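You operate a simulated robot arm through the tools that you are given. There is no shell and no other tool. Be economical: measure what you need, move in short steps, check, and stop when the job is done.

Carry out the task below with a simulated robot arm. There is one attempt and no reset: what you move stays moved.

## Task
Move the small shelf in the larder to the high holes.
Fine: lift the shelf off on to the top between fridge and larder before a peg moves; push both pegs home; shelf level and back to the peg board; shut the lower larder door.

The check looks at the end state, three seconds after you hand in, the way a careful person would. Anything else that was tipped, shoved, dropped, spilled or broken makes it a failure.

## Robot
A 7-joint arm with a two-finger gripper on a trunk, on a base that drives. Base frame: it is fixed to the floor where the robot stands at the start and does not move with it; the origin is under the middle of the robot, x ahead of it, y to its left, z up. Lengths are in cm, angles in degrees, forces in N, time in s.
With the tool pointing down near the work surface it reaches from about 12 to 38 cm from the robot's upright axis, wherever it stands. Its first joint turns from -143.0 to 143.0 degrees. Places, roughly: cocoa tin [100, 75, 100]; green scoop [100, 75, 100]; lower larder door [30, -40, 80]; oat button [70, 20, 100]; top between fridge and larder [80, 60, 90]. Payload 1.47 kg.
The TCP is the grasp point between the finger pads, 1.6 cm short of the fingertips. In the tool frame z runs along the fingers and y along their closing line. Largest opening 8.7 cm; the body of the gripper starts 5.5 cm behind the TCP.
Orientation is that of the tool frame in the base frame, as a unit quaternion [x, y, z, w]. With the fingers straight down and closing along the base's y, the tool's x points along the base's -x, its y along +y and its z along -z.

## Interface
- The arm moves only by the tool nudge_tool. Its argument "rows" is a list of rows, each a list of 3 entries, a list of its own where there are three numbers: the shift along the tool's x, y, z in cm, then the turn, a rotation vector about the tool's x, y, z in degrees, then the gripper command, from -1 (shut) to 1 (fully open), values between in proportion. In form: [[[x, y, z], [rx, ry, rz], fingers], ...]. A call has 1 to 8 rows; each row shifts and turns the commanded pose from where the row before left it, along the tool's axes as they then stand. Rows are played at 5 a second. More than 5 cm and 8.6 degrees between two rows, or a gripper value outside its range, and nothing of the call is played. A pose out of reach is approached as far as the arm can. The call stops where the force on the tool passes 40 N (or 10 N more than at its start, if that is more) or the arm is blocked; 0.2 s more then pass. The fingers move at their own pace (about 4.5 cm/s each) and stop on an object; they squeeze with about 28 N. The grip force told is the motor's: it shows also when the fingers shut on nothing. Time passes only in rows, and 0.2 s behind the last, so rows that do not move let the fingers close. The reply holds the time, the measured pose of the TCP, the force on the tool along the base axes, the opening and the grip force, in the units named above and with some noise, with the torque about the TCP (base axes, N m) and any sound that the robot's microphone picked up.
- Cameras (640 x 400 px; columns grow to the right, rows downward): "scene" is now at [10.36, -5, 171.48]; the picture's right is [-0.82, -0.57, 0.00], its down [-0.52, 0.73, -0.44] and it looks along [0.25, -0.36, -0.90] (base axes); focal length 214 px, centre (320, 200). "wrist" rides on the gripper at [7.3, 1.2, -9] in the tool frame; the picture's right is [-0.16, 0.99, 0.00], its down [-0.72, -0.12, -0.68] and it looks along [-0.67, -0.11, 0.73] (tool axes); focal length 247 px, centre (320, 200). There is no depth. A picture from a camera that has moved, and an enlarged one, comes with that camera's place and axes in the base frame and with its lens.
- grab_frame(camera): a new picture of that camera. It takes no simulated time.
- raise_lower(by): slides the trunk up (or, below 0, down) by that many cm; the arm and the scene camera ride with it, the base frame stays. It gives what a move gives, with no picture.
- roll_base(legs): drives the robot by 1 to 6 legs, each [ahead, left, turn to the left] in cm, cm and degrees, along the robot's own axes; the way and the turn of a leg run together, so that a leg with both is an arc; at most 150 cm and 180 degrees a leg. The arm and the cameras ride along, it lands a little off, and it stops where it bumps. It gives what a move gives.
- pan_tilt(pan, tilt): turns the head with the scene camera to pan (to the left, within 86 degrees either way) and tilt (down, from -29 to 69), counted from straight ahead of the robot. It gives what a move gives.
- zoom(camera, box): a new picture of the part [left, top, right, bottom] of that camera's present view, enlarged. It takes no simulated time.
- finish_job(): hands the job in; it is judged then, once.

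Work in short steps. Places have to be worked out from the pictures, the camera data and where the tool is seen: move nearer, look again, correct. Check each grasp and each placing, and mend what went wrong. You have 120 turns and 82 pictures in all, those below and enlarged ones among them. Open the gripper and draw the arm clear of the work before you hand the job in, unless the task says otherwise; then end with one line.

The tools are called after "Call:" by a JSON object that holds its "fn" and its "kwargs". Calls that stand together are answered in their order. nudge_tool: Moves the arm, as the interface text tells. Its arguments: {"type":"object","properties":{"rows":{"type":"array"}},"required":["rows"]} The other tools are called the same way: raise_lower (by) slides the trunk up or down; roll_base (legs) drives the base; pan_tilt (pan, tilt) turns the head that bears the scene camera; grab_frame (camera) takes a picture; zoom (camera, box) takes an enlarged picture of a part of a camera's view; finish_job () hands the job in.

At the start:

```text
time_s: 0.0
tool_pos: [47.0, -2.27, 129.88]
tcp_rot: [-0.001, 1.0, 0.0, 0.001]
contact_force: [0.1, -0.2, -0.5]
moment: [0.01, -0.01, 0.03]
width: 8.7
grip_force: 0.0
trunk travel left (down, up): [-107.4, 16.6]
robot x, y, heading: [-0.13, -0.05, 0.1]
head pan, tilt: [-36.5, 60.0]
```

scene: 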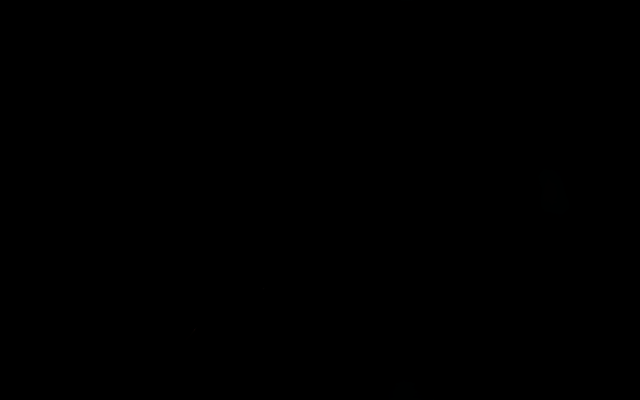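
wrist: 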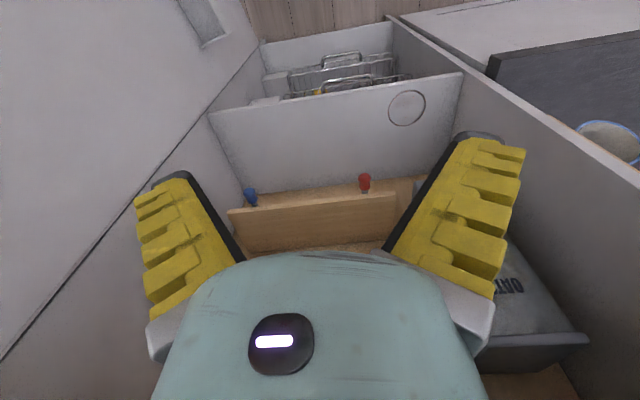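

The scene picture is black and the wrist picture shows a shelf, a blue and a red peg and an oat box. I'll turn the head straight ahead with less tilt and look.

Call:
{"fn": "pan_tilt", "kwargs": {"pan": 0, "tilt": 35}}

Call:
{"fn": "grab_frame", "kwargs": {"camera": "scene"}}

Call:
{"fn": "zoom", "kwargs": {"camera": "wrist", "box": [180, 0, 640, 288]}}

```text
time_s: 1.0
tool_pos: [46.97, -2.33, 129.81]
tcp_rot: [-0.001, 1.0, 0.0, 0.001]
contact_force: [-0.8, 0.8, -0.7]
moment: [0.02, 0.03, 0.0]
width: 8.72
grip_force: 0.0
trunk travel left (down, up): [-107.4, 16.6]
robot x, y, heading: [0.15, -0.04, 0.3]
head pan, tilt: [0.0, 35.0]
```

```text
79 pictures are left
camera scene: at [10.4, -5.04, 171.53], right [-0.82, -0.58, 0.0], down [-0.51, 0.73, -0.45], along [0.26, -0.37, -0.89], focal length 214 px, centre (320, 200)
```

scene: 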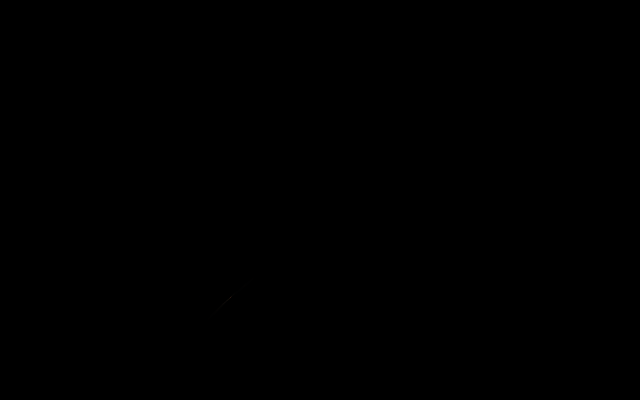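

```text
1.39 times, centred on (410, 144) of wrist
camera zoom: at [39.61, -1.35, 138.84], right [0.16, 0.99, 0.0], down [0.72, -0.11, 0.68], along [0.67, -0.11, -0.73], focal length 343 px, centre (195, 278)
```

zoom: 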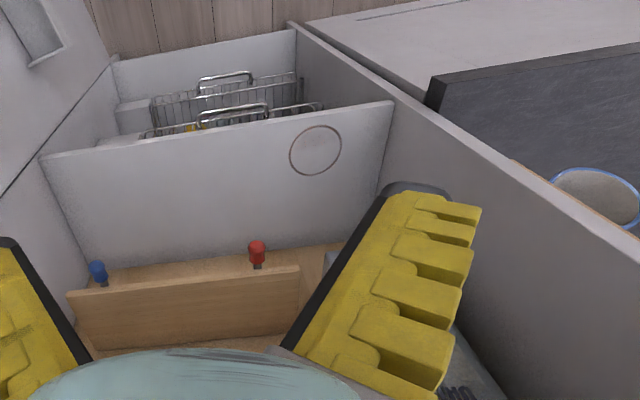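

The head reports pan 0, tilt 35, but the scene camera's axes did not change and its picture is black. I'll look once more with a zoom in case the picture lags, before turning anything else.

Call:
{"fn": "pan_tilt", "kwargs": {"pan": 40, "tilt": 35}}

Call:
{"fn": "grab_frame", "kwargs": {"camera": "scene"}}

```text
time_s: 2.1
tool_pos: [46.96, -2.58, 129.89]
tcp_rot: [-0.001, 1.0, 0.0, 0.0]
contact_force: [0.1, -0.5, -0.4]
moment: [0.0, 0.01, 0.0]
width: 8.71
grip_force: 0.1
trunk travel left (down, up): [-107.4, 16.6]
robot x, y, heading: [0.17, 0.07, -0.1]
head pan, tilt: [40.0, 35.0]
```

```text
77 pictures are left
camera scene: at [10.41, -5.08, 171.57], right [-0.82, -0.57, 0.0], down [-0.51, 0.73, -0.45], along [0.26, -0.37, -0.89], focal length 214 px, centre (320, 200)
```

scene: 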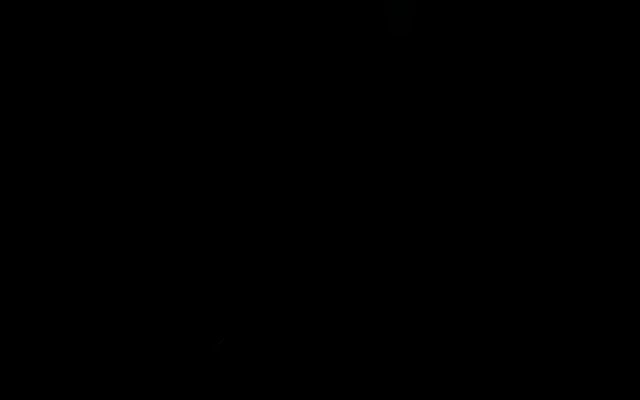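

The scene camera is near-black whichever way it points, so I'll work from the wrist camera. I'll tilt the tool up by 32° in place so it looks more nearly level into the larder.

Call:
{"fn": "nudge_tool", "kwargs": {"rows": [[[0, 0, 0], [0, -8, 0], 1], [[0, 0, 0], [0, -8, 0], 1], [[0, 0, 0], [0, -8, 0], 1], [[0, 0, 0], [0, -8, 0], 1]]}}

Call:
{"fn": "grab_frame", "kwargs": {"camera": "wrist"}}

```text
time_s: 3.1
tool_pos: [50.26, -1.7, 130.42]
tcp_rot: [-0.001, 0.998, 0.0, 0.07]
contact_force: [0.0, -0.2, 0.5]
moment: [0.01, -0.03, -0.03]
width: 8.7
grip_force: 0.1
out of reach, approached as far as the arm can: row 1, 2, 3, 4
trunk travel left (down, up): [-107.4, 16.6]
robot x, y, heading: [0.1, 0.01, 0.0]
head pan, tilt: [40.0, 35.0]
```

```text
76 pictures are left
camera wrist: at [41.79, -0.55, 138.41], right [0.15, 0.99, 0.02], down [0.62, -0.11, 0.77], along [0.77, -0.11, -0.63], focal length 247 px, centre (320, 200)
```

wrist: 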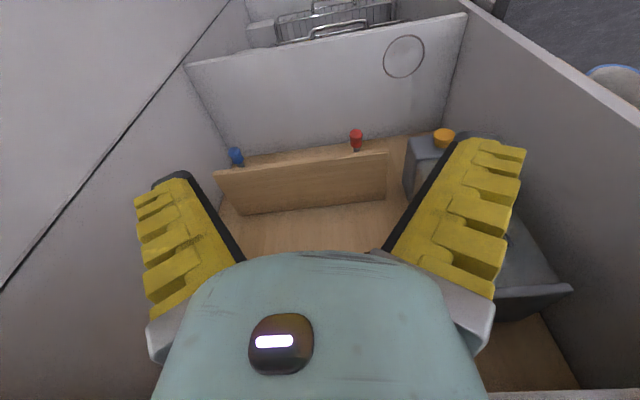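

The arm was near its reach limit. I'll draw the tool back 15 cm and then tilt it up for a more level view.

Call:
{"fn": "nudge_tool", "kwargs": {"rows": [[[5, 0, 0], [0, 0, 0], 1], [[5, 0, 0], [0, 0, 0], 1], [[5, 0, 0], [0, 0, 0], 1], [[0, 0, 0], [0, -8, 0], 1], [[0, 0, 0], [0, -8, 0], 1], [[0, 0, 0], [0, -8, 0], 1]]}}

Call:
{"fn": "grab_frame", "kwargs": {"camera": "wrist"}}

```text
time_s: 4.7
tool_pos: [51.49, -3.14, 126.83]
tcp_rot: [-0.023, 0.928, -0.018, 0.371]
contact_force: [-0.2, -0.6, -0.4]
moment: [-0.01, 0.01, -0.01]
width: 8.69
grip_force: 0.1
out of reach, approached as far as the arm can: row 1, 2, 3, 4
trunk travel left (down, up): [-107.4, 16.6]
robot x, y, heading: [0.05, -0.08, 0.2]
head pan, tilt: [40.0, 35.0]
stopped in row 6: the arm was blocked; the commanded pose is now the measured one
```

```text
75 pictures are left
camera wrist: at [39.93, -2.32, 128.21], right [0.09, 0.99, 0.06], down [0.06, -0.06, 1.0], along [0.99, -0.08, -0.06], focal length 247 px, centre (320, 200)
```

wrist: 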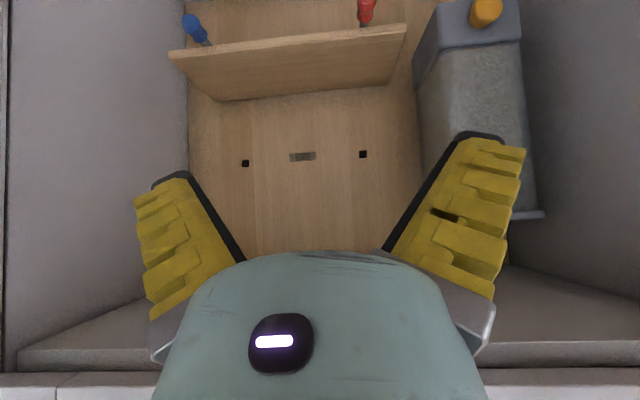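

From two views I place the shelf at x 73–88, y −26 to 8, z about 103, with the peg heads near x 70 (blue y −21, red y 2). The high holes are near x 88, z 116.8, y −21 and 2.5. I'll back the base up 20 cm and swing the tool up to level, moving forward as it turns.

Call:
{"fn": "roll_base", "kwargs": {"legs": [[-20, 0, 0]]}}

Call:
{"fn": "nudge_tool", "kwargs": {"rows": [[[-2.8, 0, 0], [0, -8, 0], 1], [[-2.8, 0, 0], [0, -8, 0], 1], [[-2.8, 0, 0], [0, -8, 0], 1], [[-2.8, 0, 0], [0, -8, 0], 1], [[-2.8, 0, 0], [0, -8, 0], 1]]}}

Call:
{"fn": "grab_frame", "kwargs": {"camera": "wrist"}}

```text
time_s: 6.3
tool_pos: [31.52, -2.95, 126.64]
tcp_rot: [-0.024, 0.929, -0.017, 0.369]
contact_force: [-0.5, 0.3, -0.4]
moment: [0.0, 0.02, -0.01]
width: 8.68
grip_force: 0.0
trunk travel left (down, up): [-107.4, 16.6]
robot x, y, heading: [-19.78, 0.02, 0.4]
head pan, tilt: [40.0, 35.0]
```

```text
time_s: 7.5
tool_pos: [38.33, -2.19, 138.24]
tcp_rot: [-0.028, 0.748, -0.007, 0.663]
contact_force: [0.1, -0.4, 0.1]
moment: [-0.02, 0.04, -0.03]
width: 8.71
grip_force: 0.0
trunk travel left (down, up): [-107.4, 16.6]
robot x, y, heading: [-19.75, -0.21, 0.3]
head pan, tilt: [40.0, 35.0]
```

```text
74 pictures are left
camera wrist: at [28.58, -1.71, 132.06], right [-0.01, 0.99, 0.11], down [-0.59, -0.1, 0.8], along [0.81, -0.05, 0.58], focal length 247 px, centre (320, 200)
```

wrist: 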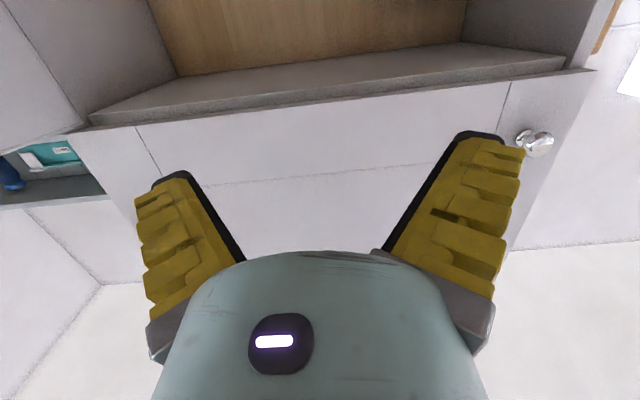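

The tool is nearly level now with the camera underneath. I'll level it and roll it +90° about its axis, so the fingers close vertically and the camera sits on the left side, then lower the trunk.

Call:
{"fn": "nudge_tool", "kwargs": {"rows": [[[0, 0, 0], [0, -7, 0], 1], [[0, 0, 0], [0, 0, 8.5], 1], [[0, 0, 0], [0, 0, 8.5], 1], [[0, 0, 0], [0, 0, 8.5], 1], [[0, 0, 0], [0, 0, 8.5], 1], [[0, 0, 0], [0, 0, 8.5], 1], [[0, 0, 0], [0, 0, 8.5], 1], [[0, 0, 0], [0, 0, 8.5], 1]]}}

Call:
{"fn": "nudge_tool", "kwargs": {"rows": [[[0, 0, 0], [0, 0, 8.5], 1], [[0, 0, 0], [0, 0, 8.5], 1], [[0, 0, 0], [0, 0, 8.5], 1]]}}

Call:
{"fn": "raise_lower", "kwargs": {"by": -24}}

Call:
{"fn": "grab_frame", "kwargs": {"camera": "wrist"}}

```text
time_s: 9.3
tool_pos: [38.51, -2.28, 138.35]
tcp_rot: [0.325, 0.626, 0.347, 0.618]
contact_force: [0.1, -0.2, -0.4]
moment: [-0.04, 0.01, -0.05]
width: 8.69
grip_force: 0.0
trunk travel left (down, up): [-107.4, 16.6]
robot x, y, heading: [-19.61, 0.25, 0.2]
head pan, tilt: [40.0, 35.0]
```

```text
time_s: 10.1
tool_pos: [38.49, -2.08, 138.46]
tcp_rot: [0.456, 0.537, 0.476, 0.526]
contact_force: [0.2, 0.1, 0.1]
moment: [0.02, 0.03, 0.05]
width: 8.72
grip_force: 0.0
trunk travel left (down, up): [-107.4, 16.6]
robot x, y, heading: [-20.2, -0.06, 0.1]
head pan, tilt: [40.0, 35.0]
```

```text
time_s: 12.6
tool_pos: [38.56, -2.26, 114.36]
tcp_rot: [0.454, 0.538, 0.475, 0.528]
contact_force: [0.0, -0.5, -0.3]
moment: [0.03, 0.0, 0.02]
width: 8.71
grip_force: 0.1
trunk travel left (down, up): [-83.4, 40.6]
robot x, y, heading: [-19.39, -0.26, 0.1]
head pan, tilt: [40.0, 35.0]
```

```text
73 pictures are left
camera wrist: at [29.25, 4.8, 114.59], right [-0.01, -0.02, 1.0], down [-0.66, -0.75, -0.02], along [0.76, -0.66, -0.01], focal length 247 px, centre (320, 200)
```

wrist: 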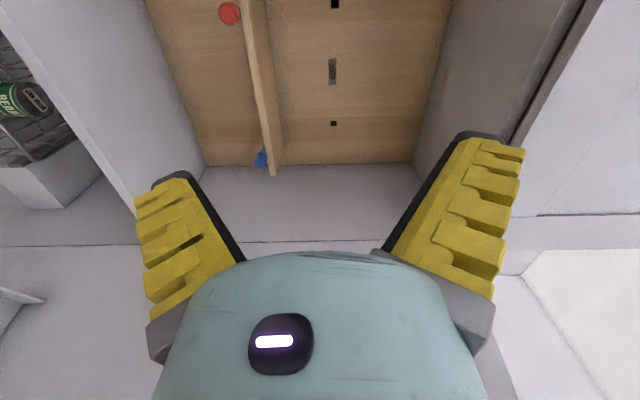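

Image right is up here; the red peg head, the shelf edge and the square high holes are visible. I'll trim the roll and yaw, shift to y −9 (shelf middle), lower to z about 104 and drive 20 cm ahead for a close look.

Call:
{"fn": "nudge_tool", "kwargs": {"rows": [[[0, 0, 0], [0.5, -1.8, 8], 1], [[-3.4, 0, 0], [0, 0, 0], 1], [[-3.4, 0, 0], [0, 0, 0], 1]]}}

Call:
{"fn": "raise_lower", "kwargs": {"by": -10.5}}

Call:
{"fn": "roll_base", "kwargs": {"legs": [[18, 0, 0]]}}

Call:
{"fn": "grab_frame", "kwargs": {"camera": "wrist"}}

```text
time_s: 13.4
tool_pos: [38.63, -9.15, 114.54]
tcp_rot: [0.501, 0.498, 0.501, 0.499]
contact_force: [0.0, 1.1, 0.4]
moment: [-0.03, 0.01, 0.0]
width: 8.69
grip_force: 0.0
trunk travel left (down, up): [-83.4, 40.6]
robot x, y, heading: [-19.41, 0.13, 0.2]
head pan, tilt: [40.0, 35.0]
```

```text
time_s: 14.8
tool_pos: [38.54, -9.03, 103.97]
tcp_rot: [0.501, 0.499, 0.501, 0.499]
contact_force: [0.1, -0.9, 0.6]
moment: [-0.01, -0.01, 0.01]
width: 8.7
grip_force: 0.1
trunk travel left (down, up): [-72.9, 51.1]
robot x, y, heading: [-19.97, 0.23, 0.1]
head pan, tilt: [40.0, 35.0]
```

```text
time_s: 16.3
tool_pos: [56.53, -8.97, 104.07]
tcp_rot: [0.5, 0.499, 0.501, 0.499]
contact_force: [0.0, -0.2, 0.0]
moment: [0.01, -0.02, 0.0]
width: 8.69
grip_force: 0.0
trunk travel left (down, up): [-72.9, 51.1]
robot x, y, heading: [-2.01, 0.14, 0.4]
head pan, tilt: [40.0, 35.0]
```

```text
72 pictures are left
camera wrist: at [47.52, -1.76, 105.23], right [0.0, -0.16, 0.99], down [-0.68, -0.72, -0.12], along [0.73, -0.67, -0.11], focal length 247 px, centre (320, 200)
```

wrist: 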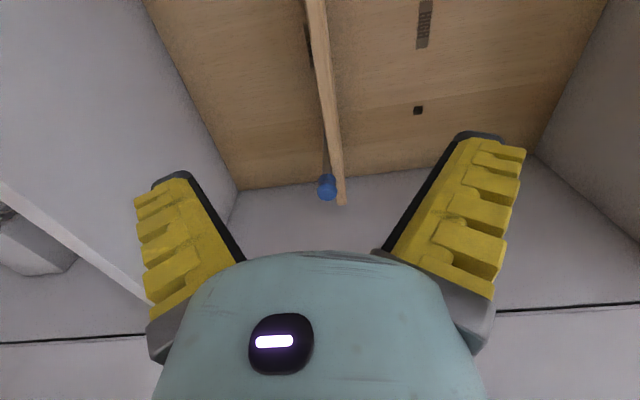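

The camera is about level with the shelf now. I'll zoom on the shelf and blue peg to measure the shelf's thickness and height.

Call:
{"fn": "zoom", "kwargs": {"camera": "wrist", "box": [220, 0, 460, 210]}}

```text
1.90 times, centred on (340, 105) of wrist
camera zoom: at [47.52, -1.76, 105.23], right [0.0, -0.16, 0.99], down [-0.68, -0.72, -0.12], along [0.73, -0.67, -0.11], focal length 470 px, centre (282, 381)
```

zoom: 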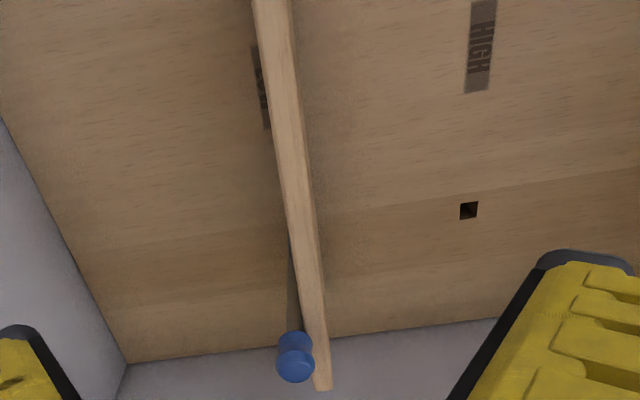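

The shelf is about 1.4 cm thick, mid-height about z 104.4, resting on square pegs with spool-shaped knobs. I'll raise 0.4 and advance over its front edge, first by base, then by arm.

Call:
{"fn": "nudge_tool", "kwargs": {"rows": [[[0, 0.4, 0], [0, 0, 0], 1]]}}

Call:
{"fn": "roll_base", "kwargs": {"legs": [[14, 0, 0]]}}

Call:
{"fn": "grab_frame", "kwargs": {"camera": "wrist"}}

```text
time_s: 16.7
tool_pos: [56.53, -8.78, 104.32]
tcp_rot: [0.5, 0.501, 0.502, 0.498]
contact_force: [-0.5, 0.7, -0.2]
moment: [0.01, 0.0, -0.01]
width: 8.7
grip_force: 0.1
trunk travel left (down, up): [-72.9, 51.1]
robot x, y, heading: [-1.79, -0.09, -0.0]
head pan, tilt: [40.0, 35.0]
```

```text
time_s: 18.0
tool_pos: [70.69, -8.88, 104.4]
tcp_rot: [0.501, 0.5, 0.501, 0.498]
contact_force: [-0.4, 1.0, -0.2]
moment: [0.0, -0.01, -0.03]
width: 8.69
grip_force: 0.0
trunk travel left (down, up): [-72.9, 51.1]
robot x, y, heading: [12.23, 0.06, 0.2]
head pan, tilt: [40.0, 35.0]
```

```text
70 pictures are left
camera wrist: at [61.67, -1.63, 105.67], right [0.0, -0.16, 0.99], down [-0.68, -0.73, -0.12], along [0.73, -0.67, -0.11], focal length 247 px, centre (320, 200)
```

wrist: 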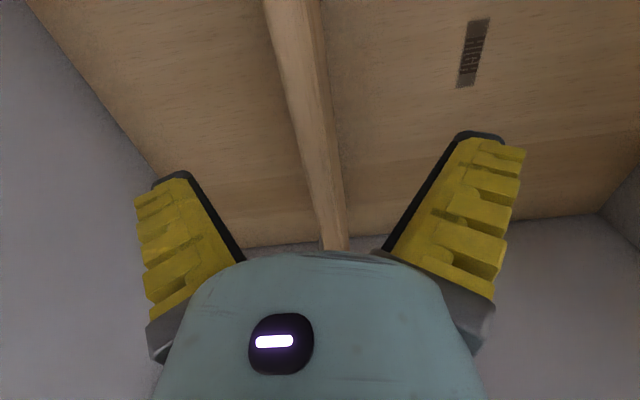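

The shelf's edge lies between the fingers. I'll advance 6.5 cm and close.

Call:
{"fn": "nudge_tool", "kwargs": {"rows": [[[0, 0, 3.3], [0, 0, 0], 1], [[0, 0, 3.2], [0, 0, 0], 1], [[0, 0, 0], [0, 0, 0], 1]]}}

Call:
{"fn": "nudge_tool", "kwargs": {"rows": [[[0, 0, 0], [0, 0, 0], -1], [[0, 0, 0], [0, 0, 0], -1], [[0, 0, 0], [0, 0, 0], -1], [[0, 0, 0], [0, 0, 0], -1], [[0, 0, 0], [0, 0, 0], -1], [[0, 0, 0], [0, 0, 0], -1]]}}

Call:
{"fn": "grab_frame", "kwargs": {"camera": "wrist"}}

```text
time_s: 18.8
tool_pos: [77.33, -8.62, 104.24]
tcp_rot: [0.499, 0.501, 0.501, 0.499]
contact_force: [0.2, 0.0, -0.5]
moment: [-0.02, 0.04, 0.01]
width: 8.7
grip_force: 0.1
trunk travel left (down, up): [-72.9, 51.1]
robot x, y, heading: [12.04, -0.27, 0.3]
head pan, tilt: [40.0, 35.0]
```

```text
time_s: 20.2
tool_pos: [77.21, -8.8, 104.43]
tcp_rot: [0.499, 0.499, 0.503, 0.5]
contact_force: [-11.8, 1.6, 14.2]
moment: [-0.04, -0.13, 0.07]
width: 0.97
grip_force: 28.1
trunk travel left (down, up): [-72.9, 51.1]
robot x, y, heading: [12.15, 0.08, 0.5]
head pan, tilt: [40.0, 35.0]
```

```text
69 pictures are left
camera wrist: at [68.18, -1.52, 105.64], right [0.0, -0.16, 0.99], down [-0.68, -0.72, -0.12], along [0.73, -0.67, -0.11], focal length 247 px, centre (320, 200)
```

wrist: 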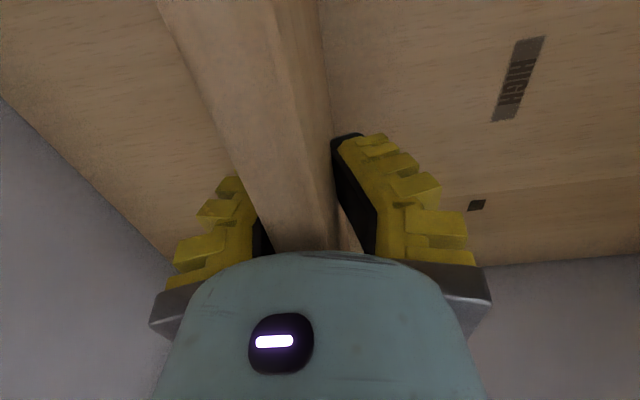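

The fingers hold the shelf (opening 0.97, grip 28 N), with 14 N upward because the upper pad bore on it first. I'll lift 1.5 cm slowly and look at the forces.

Call:
{"fn": "nudge_tool", "kwargs": {"rows": [[[0, 0.3, 0], [0, 0, 0], -1], [[0, 0.4, 0], [0, 0, 0], -1], [[0, 0.4, 0], [0, 0, 0], -1], [[0, 0.4, 0], [0, 0, 0], -1], [[0, 0, 0], [0, 0, 0], -1]]}}

Call:
{"fn": "grab_frame", "kwargs": {"camera": "wrist"}}

```text
time_s: 21.4
tool_pos: [77.06, -8.87, 105.86]
tcp_rot: [0.501, 0.5, 0.501, 0.498]
contact_force: [-3.6, 0.5, -3.3]
moment: [-0.13, 0.1, 0.62]
width: 0.59
grip_force: 28.6
trunk travel left (down, up): [-72.9, 51.1]
robot x, y, heading: [12.43, 0.14, 0.4]
head pan, tilt: [40.0, 35.0]
```

```text
68 pictures are left
camera wrist: at [68.04, -1.61, 107.07], right [0.0, -0.16, 0.99], down [-0.68, -0.73, -0.12], along [0.73, -0.67, -0.11], focal length 247 px, centre (320, 200)
```

wrist: 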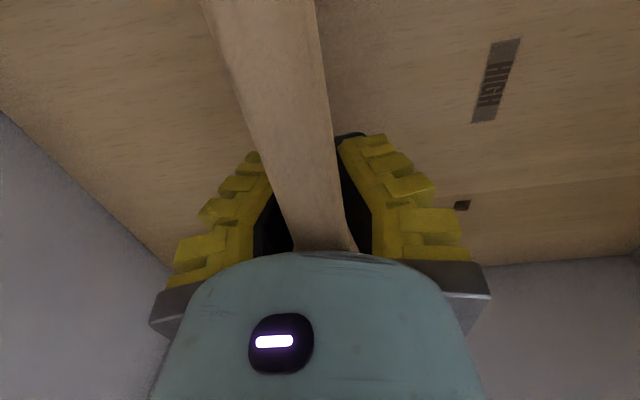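

Weight of about 3.3 N is on the tool, with a 3.6 N push at the shelf's left end against the back board. I'll draw back 0.8 cm and recheck.

Call:
{"fn": "nudge_tool", "kwargs": {"rows": [[[0, 0.2, -0.4], [0, 0, 0], -1], [[0, 0.2, -0.4], [0, 0, 0], -1], [[0, 0, 0], [0, 0, 0], -1]]}}

Call:
{"fn": "grab_frame", "kwargs": {"camera": "wrist"}}

```text
time_s: 22.2
tool_pos: [76.44, -8.9, 106.2]
tcp_rot: [0.5, 0.5, 0.501, 0.499]
contact_force: [0.2, -0.8, -3.0]
moment: [0.02, 0.05, 0.01]
width: 0.62
grip_force: 27.5
trunk travel left (down, up): [-72.9, 51.1]
robot x, y, heading: [12.28, 0.24, 0.3]
head pan, tilt: [40.0, 35.0]
```

```text
67 pictures are left
camera wrist: at [67.33, -1.68, 107.55], right [0.0, -0.16, 0.99], down [-0.68, -0.72, -0.12], along [0.73, -0.67, -0.11], focal length 247 px, centre (320, 200)
```

wrist: 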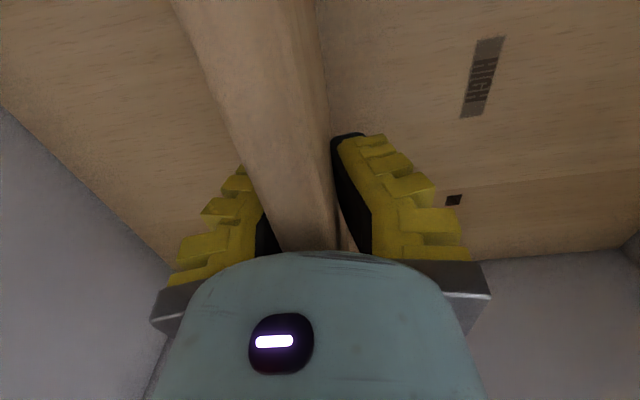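

The shelf is held with its 3 N weight and almost no moment. I'll lift 4 cm more and then back out slowly 12 cm, and check.

Call:
{"fn": "raise_lower", "kwargs": {"by": 3}}

Call:
{"fn": "roll_base", "kwargs": {"legs": [[-12, 0, 0]]}}

Call:
{"fn": "grab_frame", "kwargs": {"camera": "wrist"}}

```text
time_s: 22.9
tool_pos: [76.32, -8.83, 109.21]
tcp_rot: [0.501, 0.5, 0.501, 0.497]
contact_force: [-0.3, -0.2, -2.0]
moment: [-0.02, 0.03, -0.01]
width: 0.6
grip_force: 27.8
trunk travel left (down, up): [-75.9, 48.1]
robot x, y, heading: [12.63, 0.19, 0.2]
head pan, tilt: [40.0, 35.0]
```

```text
time_s: 24.2
tool_pos: [64.57, -8.84, 109.23]
tcp_rot: [0.501, 0.5, 0.501, 0.499]
contact_force: [-0.1, 0.2, -2.3]
moment: [-0.03, 0.02, -0.02]
width: 0.6
grip_force: 28.0
trunk travel left (down, up): [-75.9, 48.1]
robot x, y, heading: [0.42, 0.06, 0.2]
head pan, tilt: [40.0, 35.0]
```

```text
66 pictures are left
camera wrist: at [55.43, -1.73, 110.54], right [0.0, -0.16, 0.99], down [-0.68, -0.72, -0.12], along [0.73, -0.67, -0.11], focal length 247 px, centre (320, 200)
```

wrist: 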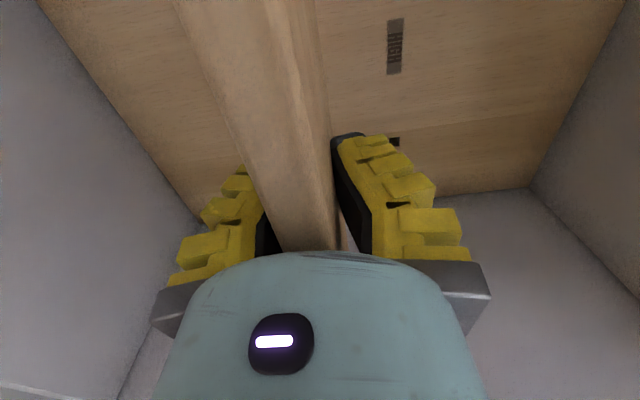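

Shelf is steady. I'll back out 30 cm more, clear of the larder, then turn left 40° to look at the top between fridge and larder.

Call:
{"fn": "roll_base", "kwargs": {"legs": [[-32, 0, 0], [0, 0, 40]]}}

Call:
{"fn": "grab_frame", "kwargs": {"camera": "wrist"}}

```text
time_s: 28.2
tool_pos: [23.84, 34.38, 109.37]
tcp_rot: [0.299, 0.642, 0.641, 0.297]
contact_force: [-0.6, 0.3, -3.1]
moment: [-0.06, 0.03, 0.0]
width: 0.6
grip_force: 28.1
trunk travel left (down, up): [-75.9, 48.1]
robot x, y, heading: [-31.47, -0.29, 40.4]
head pan, tilt: [40.0, 35.0]
```

```text
65 pictures are left
camera wrist: at [12.16, 34.0, 110.54], right [0.1, -0.12, 0.99], down [-0.06, -0.99, -0.12], along [0.99, -0.04, -0.11], focal length 247 px, centre (320, 200)
```

wrist: 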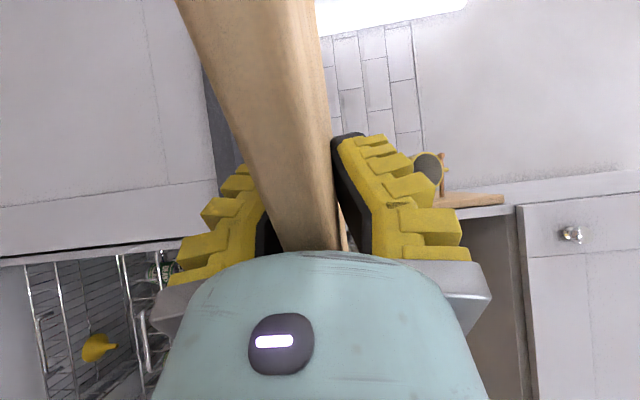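

Shelf is still firm. It hides the worktop from here, so I'll raise the trunk 38 cm to look down over it.

Call:
{"fn": "raise_lower", "kwargs": {"by": 38}}

Call:
{"fn": "grab_frame", "kwargs": {"camera": "wrist"}}

```text
time_s: 31.9
tool_pos: [23.81, 34.22, 147.28]
tcp_rot: [0.3, 0.641, 0.641, 0.296]
contact_force: [0.1, -0.5, -2.3]
moment: [-0.07, 0.03, -0.01]
width: 0.59
grip_force: 28.1
trunk travel left (down, up): [-113.9, 10.1]
robot x, y, heading: [-31.3, -0.09, 40.3]
head pan, tilt: [40.0, 35.0]
```

```text
64 pictures are left
camera wrist: at [12.17, 34.0, 148.53], right [0.1, -0.12, 0.99], down [-0.06, -0.99, -0.12], along [0.99, -0.04, -0.11], focal length 247 px, centre (320, 200)
```

wrist: 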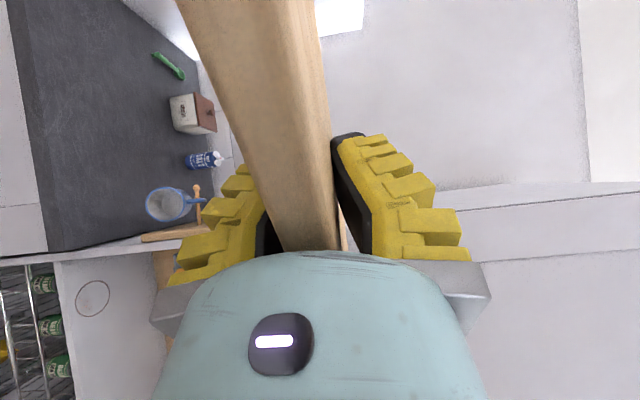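

The slate top's front edge is near x 55; the jug is near y 35, cocoa tin, bottle and scoop sit at the back beyond x 88, leaving x 55–85, y 45–80 free. My fingers reach to the shelf's middle, so I'll need to re-grip nearer its front edge before I can lay it down. I'll turn straight and drive left in front of the free area.

Call:
{"fn": "roll_base", "kwargs": {"legs": [[0, 0, -40.3], [0, 72, 0]]}}

Call:
{"fn": "grab_frame", "kwargs": {"camera": "wrist"}}

```text
time_s: 37.6
tool_pos: [33.72, 60.39, 147.24]
tcp_rot: [0.508, 0.493, 0.494, 0.505]
contact_force: [0.0, -0.2, -3.7]
moment: [-0.05, 0.05, 0.01]
width: 0.6
grip_force: 27.8
trunk travel left (down, up): [-113.9, 10.1]
robot x, y, heading: [-30.26, 70.98, -1.6]
head pan, tilt: [40.0, 35.0]
```

```text
63 pictures are left
camera wrist: at [24.91, 67.76, 148.54], right [0.0, -0.16, 0.99], down [-0.7, -0.7, -0.12], along [0.71, -0.69, -0.11], focal length 247 px, centre (320, 200)
```

wrist: 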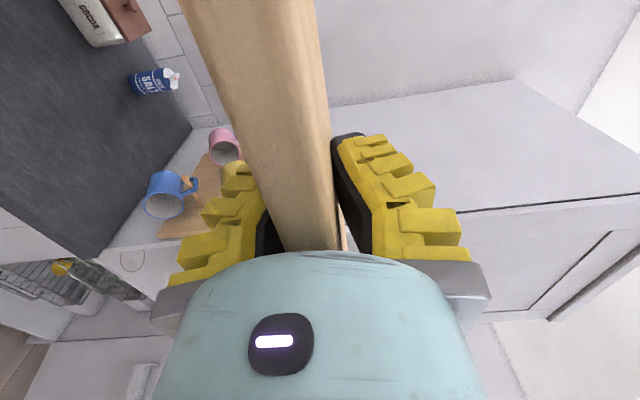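

The mugs hang from a rack on the larder's side at y about 30–40, and the slate corner comes out at x 55, y 29, z about 90. I'll pitch the tool down here in the open, so the shelf hangs upright for the re-grip.

Call:
{"fn": "nudge_tool", "kwargs": {"rows": [[[0, -2.8, 0], [8, 0, 0], -1], [[0, -2.8, 0], [8, 0, 0], -1], [[0, -2.8, 0], [8, 0, 0], -1], [[0, -2.8, 0], [8, 0, 0], -1], [[0, -2.8, 0], [8, 0, 0], -1], [[0, -2.8, 0], [8, 0, 0], -1]]}}

```text
time_s: 39.0
tool_pos: [28.14, 60.48, 131.96]
tcp_rot: [0.67, 0.65, 0.25, 0.255]
contact_force: [-0.3, 0.2, -3.4]
moment: [0.01, 0.0, -0.01]
width: 0.62
grip_force: 28.1
trunk travel left (down, up): [-113.9, 10.1]
robot x, y, heading: [-30.43, 71.06, -1.5]
head pan, tilt: [40.0, 35.0]
```

That went well; I'll finish the pitch to straight down.

Call:
{"fn": "nudge_tool", "kwargs": {"rows": [[[0, -2.8, 0], [8.3, 0, 0], -1], [[0, -2.8, 0], [8.3, 0, 0], -1], [[0, -2.8, 0], [8.3, 0, 0], -1], [[0, -2.8, 0], [8.3, 0, 0], -1], [[0, -2.8, 0], [8.3, 0, 0], -1]]}}

Call:
{"fn": "roll_base", "kwargs": {"legs": [[0, 2, 1.6]]}}

Call:
{"fn": "grab_frame", "kwargs": {"camera": "wrist"}}

```text
time_s: 40.2
tool_pos: [15.73, 60.85, 126.04]
tcp_rot: [0.717, 0.697, 0.002, 0.001]
contact_force: [0.2, 0.3, -3.0]
moment: [0.04, 0.02, -0.01]
width: 0.58
grip_force: 27.9
trunk travel left (down, up): [-113.9, 10.1]
robot x, y, heading: [-30.2, 71.17, -1.5]
head pan, tilt: [40.0, 35.0]
```

```text
time_s: 41.0
tool_pos: [16.03, 64.24, 126.03]
tcp_rot: [0.706, 0.708, 0.004, 0.002]
contact_force: [-0.4, 0.5, -2.8]
moment: [-0.01, 0.01, 0.01]
width: 0.58
grip_force: 28.2
trunk travel left (down, up): [-113.9, 10.1]
robot x, y, heading: [-29.97, 72.94, 0.3]
head pan, tilt: [40.0, 35.0]
```

```text
62 pictures are left
camera wrist: at [17.1, 71.44, 135.1], right [0.99, -0.16, 0.01], down [-0.12, -0.73, 0.68], along [-0.1, -0.67, -0.74], focal length 247 px, centre (320, 200)
```

wrist: 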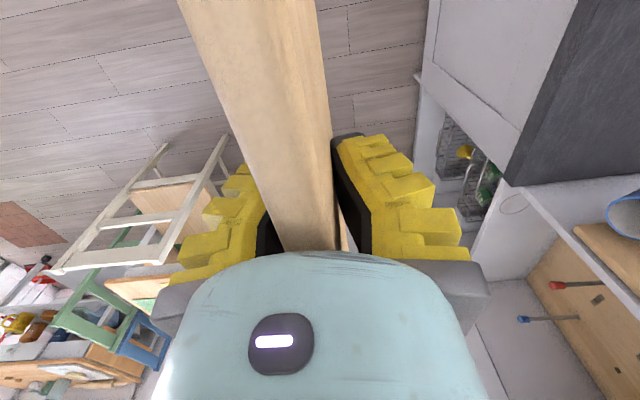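

From here I also see the pegs sticking out of the larder board and stools behind me (near x −60, so no further back). I'll drive ahead 46 cm so the upright shelf is over the slate.

Call:
{"fn": "roll_base", "kwargs": {"legs": [[46, 0, 0]]}}

Call:
{"fn": "grab_frame", "kwargs": {"camera": "wrist"}}

```text
time_s: 43.8
tool_pos: [61.66, 64.43, 126.08]
tcp_rot: [0.707, 0.707, 0.004, 0.001]
contact_force: [0.3, -0.3, -2.1]
moment: [-0.03, 0.01, -0.03]
width: 0.57
grip_force: 28.2
trunk travel left (down, up): [-113.9, 10.1]
robot x, y, heading: [15.72, 73.33, 0.3]
head pan, tilt: [40.0, 35.0]
```

```text
61 pictures are left
camera wrist: at [62.75, 71.49, 135.09], right [0.99, -0.16, 0.01], down [-0.12, -0.73, 0.68], along [-0.1, -0.67, -0.74], focal length 247 px, centre (320, 200)
```

wrist: 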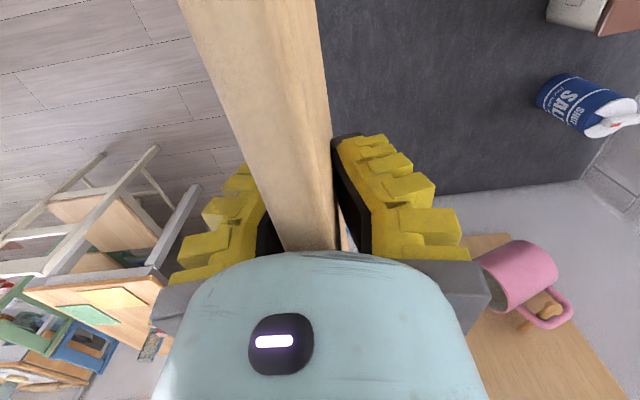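

Blue mug is hidden behind the gripper near y 38, so I'll shift 2 cm left for margin and lower the trunk 25 cm toward the slate.

Call:
{"fn": "roll_base", "kwargs": {"legs": [[0, 2, 0]]}}

Call:
{"fn": "raise_lower", "kwargs": {"by": -25}}

Call:
{"fn": "grab_frame", "kwargs": {"camera": "wrist"}}

```text
time_s: 44.5
tool_pos: [61.69, 66.38, 126.23]
tcp_rot: [0.707, 0.707, 0.003, 0.002]
contact_force: [0.2, -0.3, -1.5]
moment: [-0.01, 0.03, -0.01]
width: 0.59
grip_force: 27.7
trunk travel left (down, up): [-113.9, 10.1]
robot x, y, heading: [15.51, 74.98, 0.0]
head pan, tilt: [40.0, 35.0]
```

```text
time_s: 47.1
tool_pos: [61.75, 66.31, 101.18]
tcp_rot: [0.708, 0.707, 0.004, 0.002]
contact_force: [-0.3, 0.1, -1.7]
moment: [-0.02, 0.01, -0.03]
width: 0.59
grip_force: 27.8
trunk travel left (down, up): [-88.9, 35.1]
robot x, y, heading: [15.36, 75.06, 0.1]
head pan, tilt: [40.0, 35.0]
```

```text
60 pictures are left
camera wrist: at [62.73, 73.45, 110.09], right [0.99, -0.16, 0.01], down [-0.12, -0.73, 0.68], along [-0.1, -0.67, -0.74], focal length 247 px, centre (320, 200)
```

wrist: 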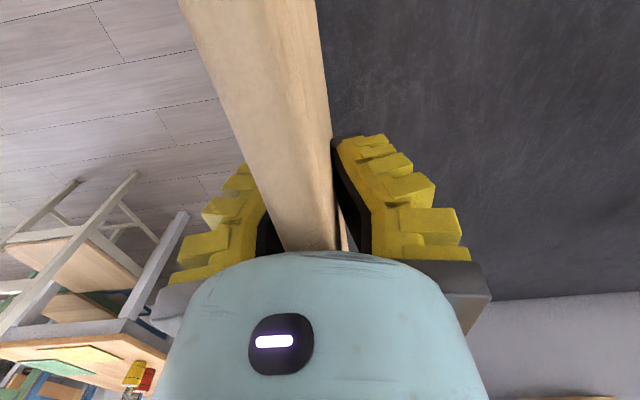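

The shelf is above the slate, about 6 cm behind its front edge. I'll descend by arm toward the expected contact near TCP z 97.

Call:
{"fn": "nudge_tool", "kwargs": {"rows": [[[0, 0, 1], [0, 0, 0], -1], [[0, 0, 1], [0, 0, 0], -1], [[0, 0, 0.7], [0, 0, 0], -1]]}}

Call:
{"fn": "nudge_tool", "kwargs": {"rows": [[[0, 0, 0.3], [0, 0, 0], -1], [[0, 0, 0.3], [0, 0, 0], -1], [[0, 0, 0.3], [0, 0, 0], -1]]}}

```text
time_s: 47.9
tool_pos: [61.94, 66.35, 98.6]
tcp_rot: [0.707, 0.707, 0.005, 0.003]
contact_force: [-1.0, 4.3, 16.3]
moment: [-0.13, 0.03, 0.02]
width: 1.2
grip_force: 28.5
trunk travel left (down, up): [-88.9, 35.1]
robot x, y, heading: [15.65, 75.52, -0.0]
head pan, tilt: [40.0, 35.0]
```

```text
time_s: 48.3
tool_pos: [62.07, 66.47, 98.49]
tcp_rot: [0.707, 0.707, 0.006, 0.003]
contact_force: [-3.1, 4.0, 24.7]
moment: [0.07, 0.13, 0.02]
width: 1.49
grip_force: 28.0
trunk travel left (down, up): [-88.9, 35.1]
robot x, y, heading: [15.65, 75.35, 0.3]
head pan, tilt: [40.0, 35.0]
stopped in row 1: the force on the tool passed its limit at 49 N (the readings are from after the stop); the commanded pose is now the measured one
```

The shelf's back edge stands on the slate (contact at TCP 98.5). I'll ease up, open slightly to about 2.4 cm as a cage, raise 3.5 cm and close again.

Call:
{"fn": "nudge_tool", "kwargs": {"rows": [[[0, 0, -0.3], [0, 0, 0], -1], [[0, 0, 0], [0, 0, 0], -0.45], [[0, 0, 0], [0, 0, 0], -0.45]]}}

Call:
{"fn": "grab_frame", "kwargs": {"camera": "wrist"}}

```text
time_s: 49.1
tool_pos: [61.79, 66.21, 98.65]
tcp_rot: [0.707, 0.707, 0.004, 0.001]
contact_force: [-0.6, 0.5, -0.2]
moment: [-0.03, 0.02, -0.03]
width: 3.02
grip_force: 5.3
trunk travel left (down, up): [-88.9, 35.1]
robot x, y, heading: [15.33, 75.07, -0.1]
head pan, tilt: [40.0, 35.0]
```

```text
59 pictures are left
camera wrist: at [62.81, 73.44, 107.65], right [0.99, -0.16, 0.01], down [-0.12, -0.73, 0.68], along [-0.1, -0.67, -0.74], focal length 247 px, centre (320, 200)
```

wrist: 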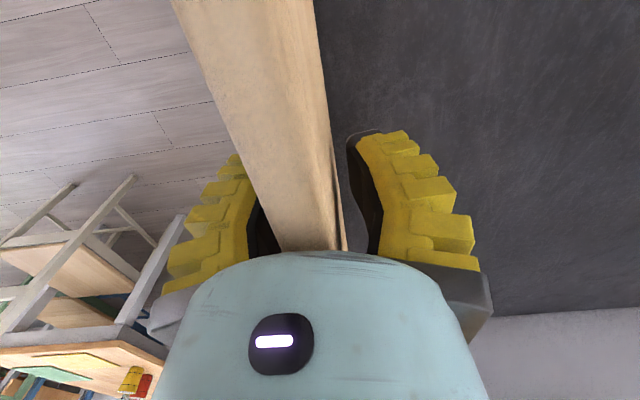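

The shelf stands upright on its edge inside the open fingers. Now raise 3.6 cm and close.

Call:
{"fn": "nudge_tool", "kwargs": {"rows": [[[0, 0, -0.9], [0, 0, 0], -0.45], [[0, 0, -0.9], [0, 0, 0], -0.45], [[0, 0, -0.9], [0, 0, 0], -0.45], [[0, 0, -0.9], [0, 0, 0], -0.45], [[0, 0, 0], [0, 0, 0], -1], [[0, 0, 0], [0, 0, 0], -1], [[0, 0, 0], [0, 0, 0], -1]]}}

Call:
{"fn": "grab_frame", "kwargs": {"camera": "wrist"}}

```text
time_s: 50.7
tool_pos: [61.97, 66.25, 102.19]
tcp_rot: [0.708, 0.706, 0.005, 0.002]
contact_force: [-0.8, 1.1, 9.9]
moment: [0.22, 0.02, 0.0]
width: 0.97
grip_force: 27.6
trunk travel left (down, up): [-88.9, 35.1]
robot x, y, heading: [15.66, 75.14, 0.3]
head pan, tilt: [40.0, 35.0]
```

```text
58 pictures are left
camera wrist: at [62.91, 73.37, 111.24], right [0.99, -0.16, 0.01], down [-0.12, -0.73, 0.68], along [-0.1, -0.67, -0.74], focal length 247 px, centre (320, 200)
```

wrist: 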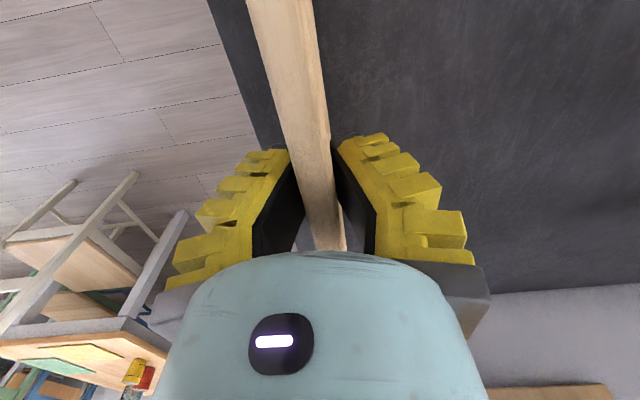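

Re-gripped about 3.5 cm in from the front edge. I'll do one more small re-grip of 0.8 cm to have more room over the counter's edge, then lift 6 cm and check the hold.

Call:
{"fn": "nudge_tool", "kwargs": {"rows": [[[0, 0, 0], [0, 0, 0], -0.5], [[0, 0, 0], [0, 0, 0], -0.5], [[0, 0, -0.8], [0, 0, 0], -0.5], [[0, 0, 0], [0, 0, 0], -1], [[0, 0, 0], [0, 0, 0], -1], [[0, 0, 0], [0, 0, 0], -1]]}}

Call:
{"fn": "raise_lower", "kwargs": {"by": 8}}

Call:
{"fn": "grab_frame", "kwargs": {"camera": "wrist"}}

```text
time_s: 52.1
tool_pos: [61.89, 66.12, 103.09]
tcp_rot: [0.707, 0.708, 0.005, 0.003]
contact_force: [-0.9, 0.5, 10.6]
moment: [0.02, 0.02, -0.01]
width: 0.94
grip_force: 28.1
trunk travel left (down, up): [-88.9, 35.1]
robot x, y, heading: [15.62, 75.16, 0.1]
head pan, tilt: [40.0, 35.0]
```

```text
time_s: 53.3
tool_pos: [61.74, 66.2, 111.01]
tcp_rot: [0.707, 0.707, 0.005, 0.001]
contact_force: [0.2, -0.5, -3.4]
moment: [-0.03, 0.04, 0.0]
width: 0.61
grip_force: 28.1
trunk travel left (down, up): [-96.9, 27.1]
robot x, y, heading: [15.33, 75.61, 0.3]
head pan, tilt: [40.0, 35.0]
```

```text
57 pictures are left
camera wrist: at [62.76, 73.39, 119.95], right [0.99, -0.16, 0.01], down [-0.12, -0.73, 0.68], along [-0.1, -0.67, -0.74], focal length 247 px, centre (320, 200)
```

wrist: 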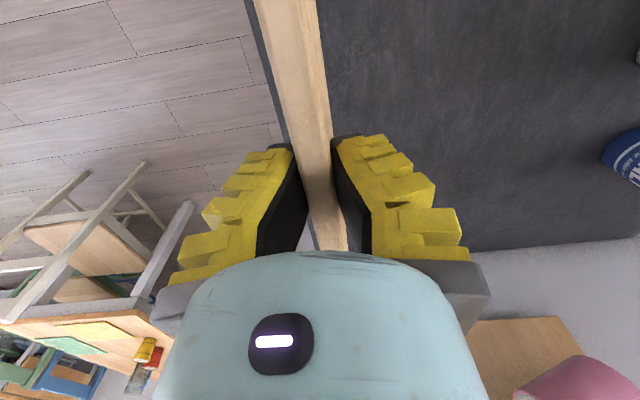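

Holding 3.4 N firmly. I'll back up 28 cm, then pitch the tool back up to level in the open.

Call:
{"fn": "roll_base", "kwargs": {"legs": [[-28, 0, 0]]}}

Call:
{"fn": "nudge_tool", "kwargs": {"rows": [[[0, 2.8, 0], [-8, 0, 0], -1], [[0, 2.8, 0], [-8, 0, 0], -1], [[0, 2.8, 0], [-8, 0, 0], -1], [[0, 2.8, 0], [-8, 0, 0], -1], [[0, 2.8, 0], [-8, 0, 0], -1], [[0, 2.8, 0], [-8, 0, 0], -1]]}}

Call:
{"fn": "nudge_tool", "kwargs": {"rows": [[[0, 2.8, 0], [-8, 0, 0], -1], [[0, 2.8, 0], [-8, 0, 0], -1], [[0, 2.8, 0], [-8, 0, 0], -1], [[0, 2.8, 0], [-8, 0, 0], -1], [[0, 2.8, 0], [-8, 0, 0], -1]]}}

Call:
{"fn": "grab_frame", "kwargs": {"camera": "wrist"}}

```text
time_s: 55.3
tool_pos: [33.49, 66.23, 110.96]
tcp_rot: [0.706, 0.708, 0.004, 0.002]
contact_force: [-0.1, 0.5, -1.1]
moment: [-0.01, 0.01, 0.0]
width: 0.59
grip_force: 27.2
trunk travel left (down, up): [-96.9, 27.1]
robot x, y, heading: [-12.91, 75.19, 0.5]
head pan, tilt: [40.0, 35.0]
```

```text
time_s: 56.7
tool_pos: [48.72, 66.27, 116.46]
tcp_rot: [0.643, 0.646, 0.292, 0.29]
contact_force: [-0.4, 0.3, -3.4]
moment: [-0.01, 0.08, 0.01]
width: 0.61
grip_force: 28.0
trunk travel left (down, up): [-96.9, 27.1]
robot x, y, heading: [-12.75, 75.27, 0.3]
head pan, tilt: [40.0, 35.0]
```

```text
time_s: 57.9
tool_pos: [54.58, 66.25, 129.08]
tcp_rot: [0.506, 0.507, 0.495, 0.492]
contact_force: [0.3, 0.0, -1.8]
moment: [0.01, 0.13, -0.02]
width: 0.6
grip_force: 27.9
trunk travel left (down, up): [-96.9, 27.1]
robot x, y, heading: [-12.59, 75.35, 0.4]
head pan, tilt: [40.0, 35.0]
```

```text
56 pictures are left
camera wrist: at [45.53, 73.43, 130.48], right [0.03, -0.16, 0.99], down [-0.68, -0.73, -0.1], along [0.73, -0.67, -0.13], focal length 247 px, centre (320, 200)
```

wrist: 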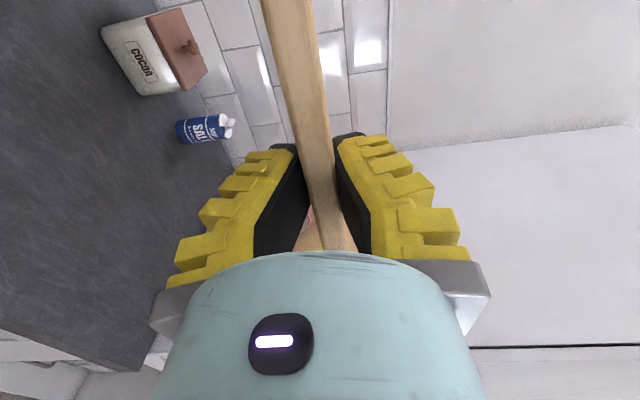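

COM is about 5 cm ahead of the TCP, so the shelf front is about 1.7 cm behind it; good. I'll back off 2 cm so the fingertips stay just outside the counter edge (x 55.5), and lower the trunk 33 cm.

Call:
{"fn": "roll_base", "kwargs": {"legs": [[-2.1, 0, 0]]}}

Call:
{"fn": "raise_lower", "kwargs": {"by": -33}}

Call:
{"fn": "grab_frame", "kwargs": {"camera": "wrist"}}

```text
time_s: 58.6
tool_pos: [52.5, 66.14, 129.01]
tcp_rot: [0.507, 0.506, 0.495, 0.491]
contact_force: [0.7, -0.3, -2.4]
moment: [-0.04, 0.16, 0.0]
width: 0.6
grip_force: 27.8
trunk travel left (down, up): [-96.9, 27.1]
robot x, y, heading: [-15.17, 74.92, 0.4]
head pan, tilt: [40.0, 35.0]
```

```text
time_s: 61.9
tool_pos: [52.47, 66.25, 95.98]
tcp_rot: [0.507, 0.506, 0.495, 0.492]
contact_force: [0.3, 0.3, -3.0]
moment: [-0.03, 0.16, -0.02]
width: 0.6
grip_force: 27.9
trunk travel left (down, up): [-63.9, 60.1]
robot x, y, heading: [-14.57, 74.93, 0.5]
head pan, tilt: [40.0, 35.0]
```

```text
55 pictures are left
camera wrist: at [43.41, 73.39, 97.49], right [0.03, -0.16, 0.99], down [-0.68, -0.73, -0.1], along [0.73, -0.67, -0.13], focal length 247 px, centre (320, 200)
```

wrist: 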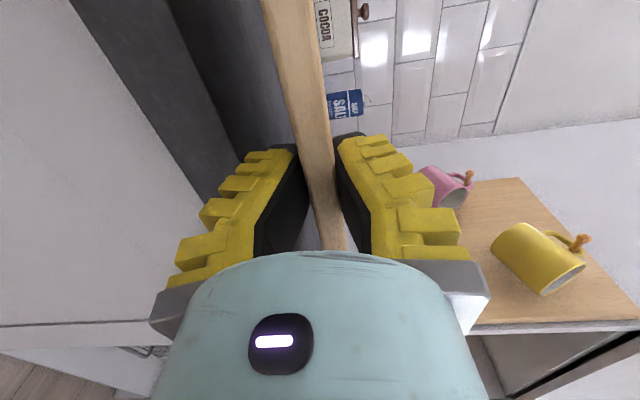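

The counter edge shows just ahead of the fingertips, top about z 91. I'll lower in small steps until contact.

Call:
{"fn": "nudge_tool", "kwargs": {"rows": [[[0, -1, 0], [0, 0, 0], -1], [[0, -1, 0], [0, 0, 0], -1], [[0, -0.7, 0], [0, 0, 0], -1], [[0, 0, 0], [0, 0, 0], -1]]}}

Call:
{"fn": "nudge_tool", "kwargs": {"rows": [[[0, -0.3, 0], [0, 0, 0], -1], [[0, -0.3, 0], [0, 0, 0], -1], [[0, 0, 0], [0, 0, 0], -1]]}}

```text
time_s: 62.9
tool_pos: [52.29, 66.34, 93.36]
tcp_rot: [0.507, 0.506, 0.495, 0.492]
contact_force: [0.4, 0.3, -2.1]
moment: [-0.02, 0.12, -0.01]
width: 0.61
grip_force: 28.0
trunk travel left (down, up): [-63.9, 60.1]
robot x, y, heading: [-14.95, 74.99, 0.7]
head pan, tilt: [40.0, 35.0]
```

```text
time_s: 63.7
tool_pos: [52.34, 66.25, 92.68]
tcp_rot: [0.507, 0.506, 0.495, 0.492]
contact_force: [0.9, -0.4, -2.1]
moment: [-0.02, 0.07, 0.04]
width: 0.61
grip_force: 27.9
trunk travel left (down, up): [-63.9, 60.1]
robot x, y, heading: [-15.36, 75.07, 0.4]
head pan, tilt: [40.0, 35.0]
```

The moment is starting to drop, so the back edge is just touching. I'll go on in 0.3 steps.

Call:
{"fn": "nudge_tool", "kwargs": {"rows": [[[0, -0.3, 0], [0, 0, 0], -1], [[0, 0, 0], [0, 0, 0], -1]]}}

Call:
{"fn": "nudge_tool", "kwargs": {"rows": [[[0, -0.3, 0], [0, 0, 0], -1], [[0, 0, 0], [0, 0, 0], -1]]}}

Call:
{"fn": "grab_frame", "kwargs": {"camera": "wrist"}}

```text
time_s: 64.3
tool_pos: [52.42, 66.32, 92.39]
tcp_rot: [0.507, 0.506, 0.494, 0.493]
contact_force: [0.2, 0.4, -1.7]
moment: [-0.1, 0.03, 0.09]
width: 0.6
grip_force: 27.7
trunk travel left (down, up): [-63.9, 60.1]
robot x, y, heading: [-14.81, 75.05, 0.3]
head pan, tilt: [40.0, 35.0]
```

```text
time_s: 64.9
tool_pos: [52.36, 66.19, 92.02]
tcp_rot: [0.507, 0.506, 0.494, 0.493]
contact_force: [0.0, 0.2, -1.1]
moment: [-0.01, 0.02, 0.09]
width: 0.61
grip_force: 28.0
trunk travel left (down, up): [-63.9, 60.1]
robot x, y, heading: [-15.0, 75.31, 0.3]
head pan, tilt: [40.0, 35.0]
```

```text
54 pictures are left
camera wrist: at [43.3, 73.42, 93.57], right [0.03, -0.16, 0.99], down [-0.68, -0.73, -0.1], along [0.73, -0.67, -0.13], focal length 247 px, centre (320, 200)
```

wrist: 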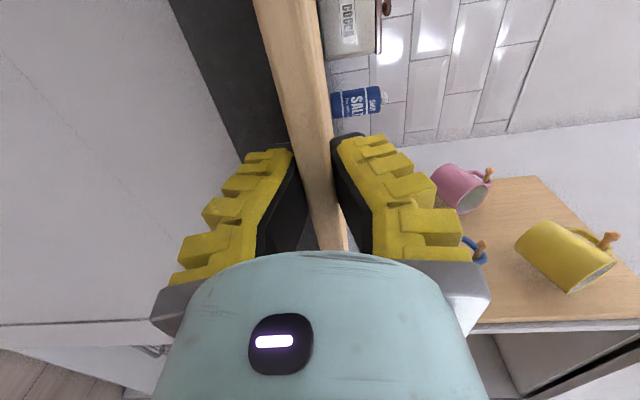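

Load is shifting to the slate (−1.1 N left). A few more 0.3 steps until it carries the shelf.

Call:
{"fn": "nudge_tool", "kwargs": {"rows": [[[0, -0.3, 0], [0, 0, 0], -1], [[0, 0, 0], [0, 0, 0], -1]]}}

Call:
{"fn": "nudge_tool", "kwargs": {"rows": [[[0, -0.3, 0], [0, 0, 0], -1], [[0, 0, 0], [0, 0, 0], -1]]}}

```text
time_s: 65.5
tool_pos: [52.22, 66.24, 91.76]
tcp_rot: [0.507, 0.506, 0.496, 0.492]
contact_force: [0.3, 0.5, -1.0]
moment: [-0.1, -0.01, 0.04]
width: 0.61
grip_force: 28.4
trunk travel left (down, up): [-63.9, 60.1]
robot x, y, heading: [-14.92, 75.05, 0.3]
head pan, tilt: [40.0, 35.0]
```

```text
time_s: 66.1
tool_pos: [52.39, 66.23, 91.66]
tcp_rot: [0.506, 0.506, 0.495, 0.492]
contact_force: [-3.2, 0.7, 4.9]
moment: [-0.05, -0.12, 0.18]
width: 0.61
grip_force: 27.9
trunk travel left (down, up): [-63.9, 60.1]
robot x, y, heading: [-14.61, 75.28, 0.6]
head pan, tilt: [40.0, 35.0]
```

The slate carries it now (+4.9 N). I'll open a little and look before drawing back.

Call:
{"fn": "nudge_tool", "kwargs": {"rows": [[[0, 0, 0], [0, 0, 0], -0.7], [[0, 0, 0], [0, 0, 0], -0.45], [[0, 0, 0], [0, 0, 0], -0.45]]}}

Call:
{"fn": "grab_frame", "kwargs": {"camera": "wrist"}}

```text
time_s: 66.9
tool_pos: [52.32, 66.21, 91.47]
tcp_rot: [0.507, 0.506, 0.494, 0.492]
contact_force: [0.5, 0.3, 0.4]
moment: [0.0, 0.04, -0.01]
width: 3.03
grip_force: 4.9
trunk travel left (down, up): [-63.9, 60.1]
robot x, y, heading: [-14.61, 74.85, 0.4]
head pan, tilt: [40.0, 35.0]
```

```text
53 pictures are left
camera wrist: at [43.36, 73.37, 93.01], right [0.03, -0.16, 0.99], down [-0.68, -0.72, -0.1], along [0.73, -0.67, -0.13], focal length 247 px, centre (320, 200)
```

wrist: 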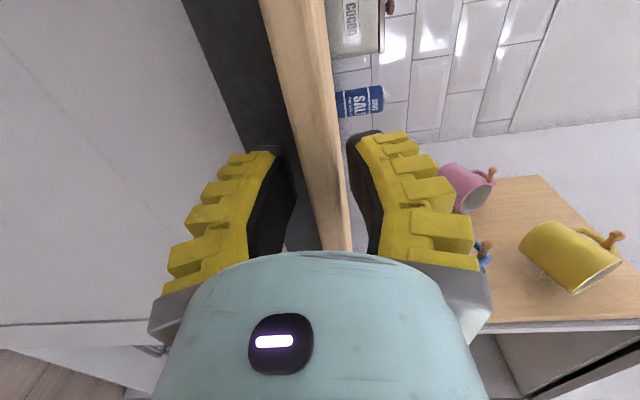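

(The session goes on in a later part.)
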